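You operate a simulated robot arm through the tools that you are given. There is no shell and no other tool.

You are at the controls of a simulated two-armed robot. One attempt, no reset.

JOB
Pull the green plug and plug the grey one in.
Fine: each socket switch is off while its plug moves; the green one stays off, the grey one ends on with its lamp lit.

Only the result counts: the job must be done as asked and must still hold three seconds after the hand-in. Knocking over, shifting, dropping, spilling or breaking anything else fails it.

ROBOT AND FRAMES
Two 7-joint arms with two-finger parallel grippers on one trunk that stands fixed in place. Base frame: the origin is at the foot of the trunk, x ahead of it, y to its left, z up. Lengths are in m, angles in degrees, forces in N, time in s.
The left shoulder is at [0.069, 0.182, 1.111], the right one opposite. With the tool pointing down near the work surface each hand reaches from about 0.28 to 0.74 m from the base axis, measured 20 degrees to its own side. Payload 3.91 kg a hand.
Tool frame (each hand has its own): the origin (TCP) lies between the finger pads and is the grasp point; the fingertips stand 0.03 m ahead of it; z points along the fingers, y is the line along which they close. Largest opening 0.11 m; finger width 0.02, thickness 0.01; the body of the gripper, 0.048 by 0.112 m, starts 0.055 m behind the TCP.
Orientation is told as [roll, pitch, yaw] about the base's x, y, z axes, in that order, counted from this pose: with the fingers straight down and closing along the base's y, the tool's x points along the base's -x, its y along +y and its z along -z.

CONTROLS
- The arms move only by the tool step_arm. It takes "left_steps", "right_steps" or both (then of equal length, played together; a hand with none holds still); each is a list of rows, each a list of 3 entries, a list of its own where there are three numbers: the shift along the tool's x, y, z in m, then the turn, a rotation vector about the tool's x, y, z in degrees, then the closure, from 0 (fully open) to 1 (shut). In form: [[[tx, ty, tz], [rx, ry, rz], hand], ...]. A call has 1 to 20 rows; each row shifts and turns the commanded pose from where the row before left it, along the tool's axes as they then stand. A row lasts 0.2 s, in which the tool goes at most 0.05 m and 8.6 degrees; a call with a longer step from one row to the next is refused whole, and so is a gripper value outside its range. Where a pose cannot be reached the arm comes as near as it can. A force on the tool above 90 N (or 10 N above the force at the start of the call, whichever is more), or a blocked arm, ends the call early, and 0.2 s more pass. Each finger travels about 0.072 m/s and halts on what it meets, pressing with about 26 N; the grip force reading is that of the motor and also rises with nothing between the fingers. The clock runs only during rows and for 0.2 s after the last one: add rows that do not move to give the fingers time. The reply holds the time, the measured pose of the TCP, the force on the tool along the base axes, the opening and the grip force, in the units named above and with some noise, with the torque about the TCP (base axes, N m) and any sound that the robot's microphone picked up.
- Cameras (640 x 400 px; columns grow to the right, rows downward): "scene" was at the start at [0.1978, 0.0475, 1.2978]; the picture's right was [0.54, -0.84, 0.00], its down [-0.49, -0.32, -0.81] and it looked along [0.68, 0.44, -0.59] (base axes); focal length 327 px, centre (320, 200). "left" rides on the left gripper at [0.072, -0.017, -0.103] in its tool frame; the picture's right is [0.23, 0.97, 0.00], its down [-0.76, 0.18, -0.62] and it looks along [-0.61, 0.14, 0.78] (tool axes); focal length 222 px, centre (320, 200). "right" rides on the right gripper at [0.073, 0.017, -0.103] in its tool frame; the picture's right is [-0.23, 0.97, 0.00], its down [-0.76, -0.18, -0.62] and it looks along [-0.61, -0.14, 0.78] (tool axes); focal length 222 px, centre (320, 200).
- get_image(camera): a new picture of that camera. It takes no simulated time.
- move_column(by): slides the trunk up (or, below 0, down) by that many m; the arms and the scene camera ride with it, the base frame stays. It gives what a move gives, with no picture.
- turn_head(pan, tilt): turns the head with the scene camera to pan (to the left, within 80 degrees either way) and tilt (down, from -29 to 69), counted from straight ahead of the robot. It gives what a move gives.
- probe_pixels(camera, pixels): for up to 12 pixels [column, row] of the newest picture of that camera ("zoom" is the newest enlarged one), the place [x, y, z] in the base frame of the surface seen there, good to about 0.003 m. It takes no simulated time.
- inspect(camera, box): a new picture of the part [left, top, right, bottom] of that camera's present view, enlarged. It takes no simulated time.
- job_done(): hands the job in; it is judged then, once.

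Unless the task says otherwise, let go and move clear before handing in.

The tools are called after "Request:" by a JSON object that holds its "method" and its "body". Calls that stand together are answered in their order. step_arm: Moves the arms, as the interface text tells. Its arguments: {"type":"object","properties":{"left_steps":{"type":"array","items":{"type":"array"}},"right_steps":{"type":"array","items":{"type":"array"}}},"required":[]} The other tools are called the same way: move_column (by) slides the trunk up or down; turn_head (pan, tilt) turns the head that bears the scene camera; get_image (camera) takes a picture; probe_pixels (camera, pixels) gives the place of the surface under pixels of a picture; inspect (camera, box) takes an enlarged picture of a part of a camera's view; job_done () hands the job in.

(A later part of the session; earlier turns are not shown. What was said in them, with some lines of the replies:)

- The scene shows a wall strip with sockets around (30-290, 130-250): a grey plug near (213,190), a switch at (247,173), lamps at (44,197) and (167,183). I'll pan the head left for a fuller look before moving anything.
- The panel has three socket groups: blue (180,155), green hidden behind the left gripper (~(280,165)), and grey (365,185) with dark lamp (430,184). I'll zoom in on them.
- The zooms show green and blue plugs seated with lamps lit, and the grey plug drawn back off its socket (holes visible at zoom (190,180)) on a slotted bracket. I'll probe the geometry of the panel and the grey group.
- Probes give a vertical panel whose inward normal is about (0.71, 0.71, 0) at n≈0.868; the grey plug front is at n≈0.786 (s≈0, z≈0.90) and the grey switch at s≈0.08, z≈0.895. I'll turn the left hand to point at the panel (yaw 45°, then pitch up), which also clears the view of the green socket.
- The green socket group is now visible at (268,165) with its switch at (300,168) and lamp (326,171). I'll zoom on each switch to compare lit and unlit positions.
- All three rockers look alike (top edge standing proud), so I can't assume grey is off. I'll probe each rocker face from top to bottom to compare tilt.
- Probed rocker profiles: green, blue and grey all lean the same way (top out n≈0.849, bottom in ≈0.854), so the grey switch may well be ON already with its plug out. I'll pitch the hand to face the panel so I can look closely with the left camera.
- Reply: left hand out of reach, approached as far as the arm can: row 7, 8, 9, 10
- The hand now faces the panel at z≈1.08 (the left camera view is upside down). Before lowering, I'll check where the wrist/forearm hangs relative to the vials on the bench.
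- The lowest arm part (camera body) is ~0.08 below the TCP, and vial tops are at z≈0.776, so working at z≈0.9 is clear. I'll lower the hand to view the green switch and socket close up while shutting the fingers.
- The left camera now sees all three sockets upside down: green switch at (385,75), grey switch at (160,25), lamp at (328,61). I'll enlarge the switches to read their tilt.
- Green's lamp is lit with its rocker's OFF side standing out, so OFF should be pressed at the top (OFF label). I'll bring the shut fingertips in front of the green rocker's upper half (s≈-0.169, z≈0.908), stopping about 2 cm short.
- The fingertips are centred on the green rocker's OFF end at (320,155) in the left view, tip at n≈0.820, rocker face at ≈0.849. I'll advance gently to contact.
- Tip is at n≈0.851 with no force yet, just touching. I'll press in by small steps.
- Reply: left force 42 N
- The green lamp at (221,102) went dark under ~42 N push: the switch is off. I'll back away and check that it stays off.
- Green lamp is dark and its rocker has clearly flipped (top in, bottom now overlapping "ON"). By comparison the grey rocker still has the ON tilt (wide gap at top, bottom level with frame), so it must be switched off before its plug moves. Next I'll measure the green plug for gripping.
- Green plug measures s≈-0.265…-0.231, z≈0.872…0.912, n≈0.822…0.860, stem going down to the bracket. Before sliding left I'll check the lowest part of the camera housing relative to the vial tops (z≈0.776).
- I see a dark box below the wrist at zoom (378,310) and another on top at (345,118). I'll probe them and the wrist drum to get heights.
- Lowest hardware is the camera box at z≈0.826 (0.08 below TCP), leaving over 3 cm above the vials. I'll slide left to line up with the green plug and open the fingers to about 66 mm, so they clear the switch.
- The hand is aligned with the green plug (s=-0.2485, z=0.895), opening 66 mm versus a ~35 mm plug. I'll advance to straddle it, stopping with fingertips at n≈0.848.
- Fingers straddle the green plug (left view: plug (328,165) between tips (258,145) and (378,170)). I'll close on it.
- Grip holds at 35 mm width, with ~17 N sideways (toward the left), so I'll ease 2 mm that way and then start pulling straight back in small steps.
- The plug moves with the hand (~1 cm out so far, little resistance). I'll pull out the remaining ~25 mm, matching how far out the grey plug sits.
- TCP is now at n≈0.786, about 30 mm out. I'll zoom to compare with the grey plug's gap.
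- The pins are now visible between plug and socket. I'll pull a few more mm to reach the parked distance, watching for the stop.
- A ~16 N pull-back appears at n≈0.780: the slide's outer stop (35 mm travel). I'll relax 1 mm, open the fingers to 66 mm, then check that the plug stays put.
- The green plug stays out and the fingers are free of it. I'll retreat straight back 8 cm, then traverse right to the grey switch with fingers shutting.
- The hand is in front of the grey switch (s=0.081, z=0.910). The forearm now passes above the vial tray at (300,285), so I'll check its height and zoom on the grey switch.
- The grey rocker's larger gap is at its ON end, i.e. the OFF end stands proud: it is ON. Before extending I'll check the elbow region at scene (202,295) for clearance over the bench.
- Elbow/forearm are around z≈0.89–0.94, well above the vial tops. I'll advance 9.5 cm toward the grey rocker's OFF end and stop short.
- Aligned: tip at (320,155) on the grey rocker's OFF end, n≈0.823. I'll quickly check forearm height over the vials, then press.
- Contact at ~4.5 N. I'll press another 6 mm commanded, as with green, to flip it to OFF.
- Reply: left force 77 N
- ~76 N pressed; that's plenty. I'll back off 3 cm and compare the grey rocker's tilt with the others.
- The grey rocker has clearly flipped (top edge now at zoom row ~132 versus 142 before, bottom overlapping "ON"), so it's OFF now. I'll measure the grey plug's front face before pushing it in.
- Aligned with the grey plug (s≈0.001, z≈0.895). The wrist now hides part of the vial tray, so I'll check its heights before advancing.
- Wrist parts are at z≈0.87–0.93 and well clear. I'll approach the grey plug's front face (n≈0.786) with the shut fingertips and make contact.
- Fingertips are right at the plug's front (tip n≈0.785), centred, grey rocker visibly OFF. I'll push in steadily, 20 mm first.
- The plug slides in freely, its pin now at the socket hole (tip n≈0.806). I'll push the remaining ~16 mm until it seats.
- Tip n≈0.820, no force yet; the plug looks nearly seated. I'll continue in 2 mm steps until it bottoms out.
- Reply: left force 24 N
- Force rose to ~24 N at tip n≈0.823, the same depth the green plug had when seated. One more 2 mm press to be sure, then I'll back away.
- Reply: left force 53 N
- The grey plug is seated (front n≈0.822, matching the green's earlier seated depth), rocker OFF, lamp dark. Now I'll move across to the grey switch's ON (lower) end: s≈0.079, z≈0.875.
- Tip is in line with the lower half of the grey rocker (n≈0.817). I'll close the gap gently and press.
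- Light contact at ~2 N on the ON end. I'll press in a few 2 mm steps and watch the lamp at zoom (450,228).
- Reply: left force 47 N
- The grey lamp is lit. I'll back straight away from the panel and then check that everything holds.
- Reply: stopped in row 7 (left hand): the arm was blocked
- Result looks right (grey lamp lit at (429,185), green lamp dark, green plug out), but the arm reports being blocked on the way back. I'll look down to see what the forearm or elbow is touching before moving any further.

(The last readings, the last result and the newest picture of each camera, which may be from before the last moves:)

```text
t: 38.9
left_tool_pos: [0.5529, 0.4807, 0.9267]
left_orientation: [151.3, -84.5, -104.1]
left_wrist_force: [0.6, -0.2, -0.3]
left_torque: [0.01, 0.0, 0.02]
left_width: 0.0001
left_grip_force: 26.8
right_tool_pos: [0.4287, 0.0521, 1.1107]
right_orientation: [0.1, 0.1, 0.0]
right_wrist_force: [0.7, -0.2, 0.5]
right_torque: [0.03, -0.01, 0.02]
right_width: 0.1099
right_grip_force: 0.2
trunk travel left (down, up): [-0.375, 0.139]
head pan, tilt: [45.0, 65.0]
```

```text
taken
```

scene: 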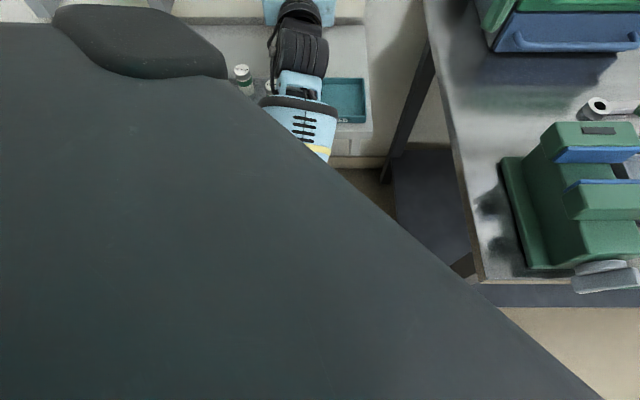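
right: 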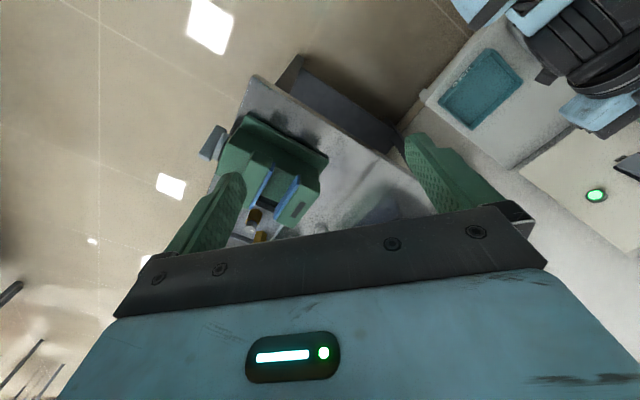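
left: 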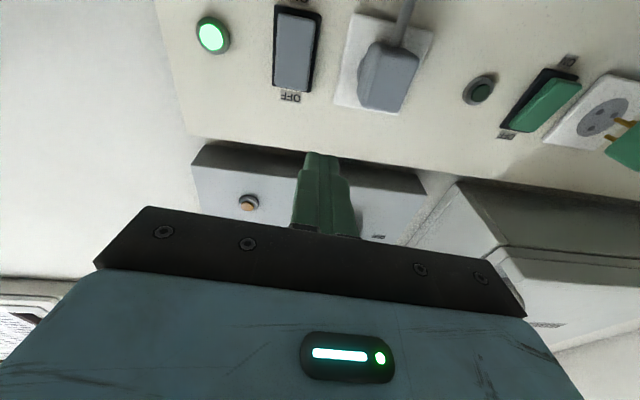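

The trunk blocks the downward view; the forearm heads back toward the trunk around (310,130). I'll probe its points to work out where the elbow is.

Request:
{"method": "probe_pixels", "body": {"camera": "scene", "pixels": [[300, 50], [300, 85], [300, 105], [290, 118], [320, 125], [320, 150], [330, 140], [242, 72], [345, 110], [150, 30], [250, 200], [350, 180]]}}

Request:
{"method": "inspect", "body": {"camera": "scene", "box": [220, 0, 400, 170]}}

Request:
{"method": "turn_head", "body": {"pan": 20, "tilt": 60}}

Request:
{"method": "get_image", "body": {"camera": "scene"}}

```text
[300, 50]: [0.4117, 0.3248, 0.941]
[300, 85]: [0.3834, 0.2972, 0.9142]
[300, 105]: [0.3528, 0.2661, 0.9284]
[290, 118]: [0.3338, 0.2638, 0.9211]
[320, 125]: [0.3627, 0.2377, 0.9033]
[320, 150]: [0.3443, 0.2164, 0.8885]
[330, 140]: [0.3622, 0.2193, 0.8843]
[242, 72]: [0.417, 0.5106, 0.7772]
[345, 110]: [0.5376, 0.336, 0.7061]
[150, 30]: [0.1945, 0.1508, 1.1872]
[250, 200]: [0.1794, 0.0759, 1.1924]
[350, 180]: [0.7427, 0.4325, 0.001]
```

```text
2.35 times, centred on (310, 85) of scene
```

zoom: 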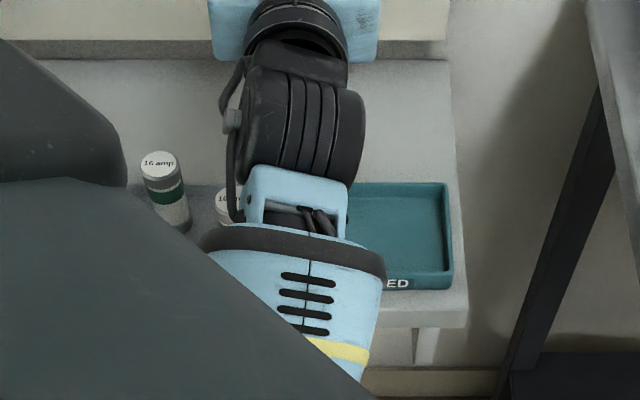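

```text
t: 39.8
left_tool_pos: [0.5519, 0.4813, 0.9271]
left_orientation: [151.0, -84.5, -103.9]
left_wrist_force: [-0.5, 0.7, -0.5]
left_torque: [-0.01, 0.0, 0.0]
left_width: 0.0
left_grip_force: 25.8
right_tool_pos: [0.4284, 0.0522, 1.1112]
right_orientation: [0.1, 0.0, 0.0]
right_wrist_force: [-0.2, 0.7, -0.1]
right_torque: [0.02, 0.0, -0.02]
right_width: 0.1099
right_grip_force: 0.0
trunk travel left (down, up): [-0.375, 0.139]
head pan, tilt: [20.0, 60.0]
```

```text
taken
```

scene: 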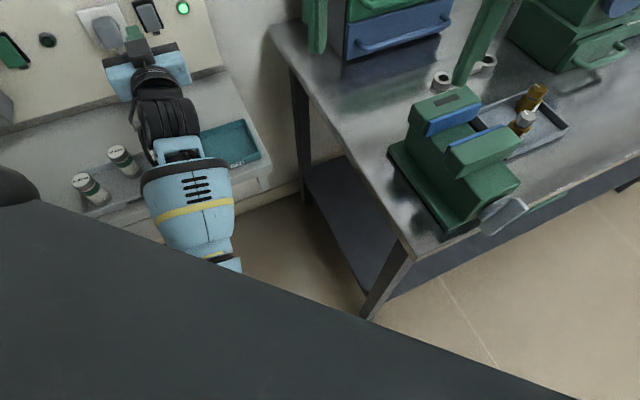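

The forearm runs back to an elbow tucked in front of the trunk, so the block was the robot's own body; nothing on the bench or tables looks disturbed. The fingertips are ~9 cm off the panel, which is clear. I'll turn the head back for a final check of all the sockets.

Request:
{"method": "turn_head", "body": {"pan": 60, "tilt": 35}}

Request:
{"method": "get_image", "body": {"camera": "scene"}}

Request:
{"method": "inspect", "body": {"camera": "scene", "box": [340, 140, 468, 220]}}

Request:
{"method": "inspect", "body": {"camera": "scene", "box": [160, 130, 352, 230]}}

Request:
{"method": "inspect", "body": {"camera": "scene", "box": [140, 220, 460, 400]}}

```text
t: 40.8
left_tool_pos: [0.5521, 0.4805, 0.9263]
left_orientation: [150.9, -84.5, -103.7]
left_wrist_force: [-0.5, 0.4, -0.6]
left_torque: [-0.02, 0.0, 0.03]
left_width: 0.0
left_grip_force: 26.0
right_tool_pos: [0.4282, 0.0532, 1.1115]
right_orientation: [0.0, -0.1, 0.1]
right_wrist_force: [-0.5, 0.2, -0.5]
right_torque: [0.0, -0.04, -0.02]
right_width: 0.1099
right_grip_force: 0.1
trunk travel left (down, up): [-0.375, 0.139]
head pan, tilt: [60.0, 35.0]
```

```text
taken
```

scene: 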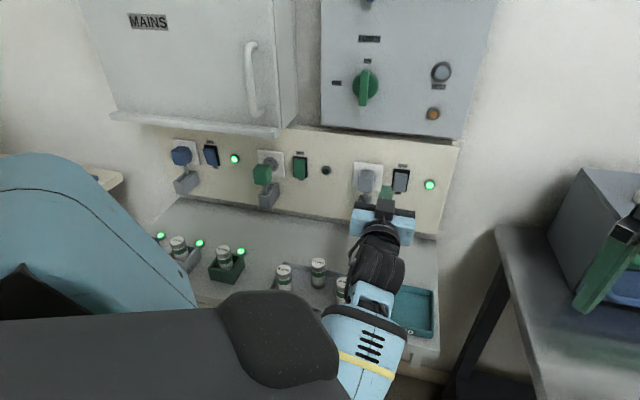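

```text
5.00 times, centred on (404, 180) of scene
```

zoom: 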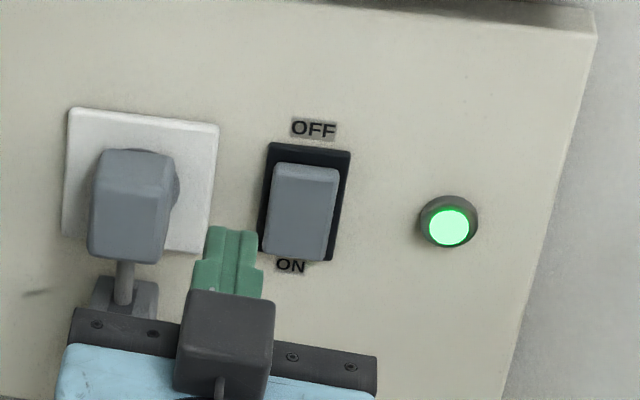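

```text
3.33 times, centred on (256, 180) of scene
```

zoom: 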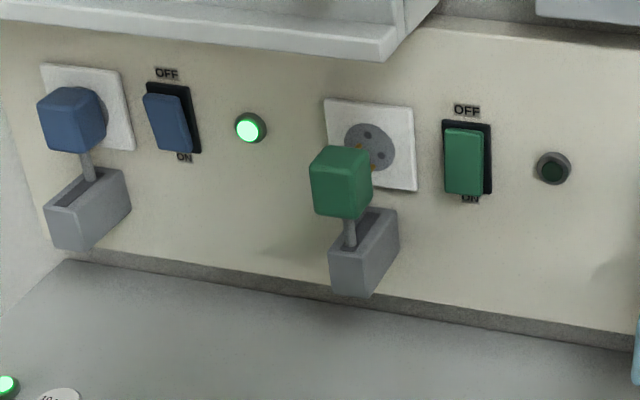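

```text
2.00 times, centred on (300, 310) of scene
```

zoom: 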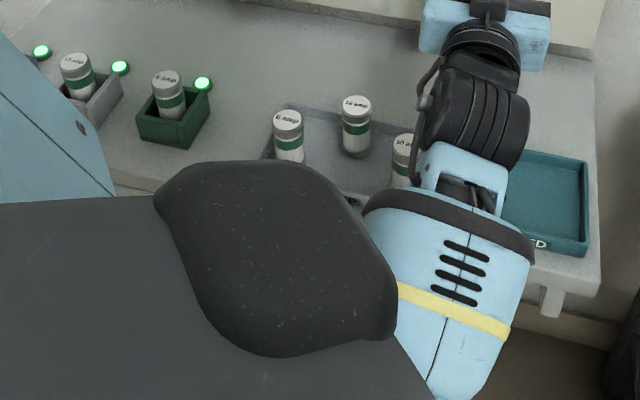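

All states look right: grey plug seated with lamp lit, green plug out with switch off and lamp dark, blue untouched. I'll confirm the vials haven't shifted against my earlier readings.

Request:
{"method": "probe_pixels", "body": {"camera": "zoom", "pixels": [[288, 120], [357, 105], [402, 142], [168, 78], [76, 62]]}}

```text
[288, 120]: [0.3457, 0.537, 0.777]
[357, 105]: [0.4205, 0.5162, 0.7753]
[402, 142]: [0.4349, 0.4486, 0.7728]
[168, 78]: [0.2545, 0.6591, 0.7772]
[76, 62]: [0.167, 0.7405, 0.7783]
```

The vial tops are where they were at the start, within probe noise, and upright. The grey lamp has stayed lit for about 5 s since the press and both hands are clear, so I'm handing in.

Request:
{"method": "job_done", "body": {}}

```text
The job is handed in.
```

The green plug is pulled out and the grey one is plugged in, and I've handed the job in; no verdict came back.

- **Green:** I switched it off first, and its lamp went dark. Then I drew the plug out about 35 mm to its stop. The switch is still off and the lamp is dark.
- **Grey:** its switch was already on with the plug out, so I switched it off before moving the plug. I pushed the plug in to the same depth the green one had been at. Then I switched it on, and its lamp was still lit about 5 s later, just before hand-in.
- **Everything else:** I didn't touch the blue plug and switch, and its lamp is still lit. The five vials I re-measured are upright and haven't moved beyond measurement error.

As I backed away at the end, the left arm reported being blocked. From the pictures, its elbow had most likely folded against the robot's own trunk, though the trunk hid the elbow from view. The hand stopped there, with its fingertips about 9 cm from the panel and holding nothing.
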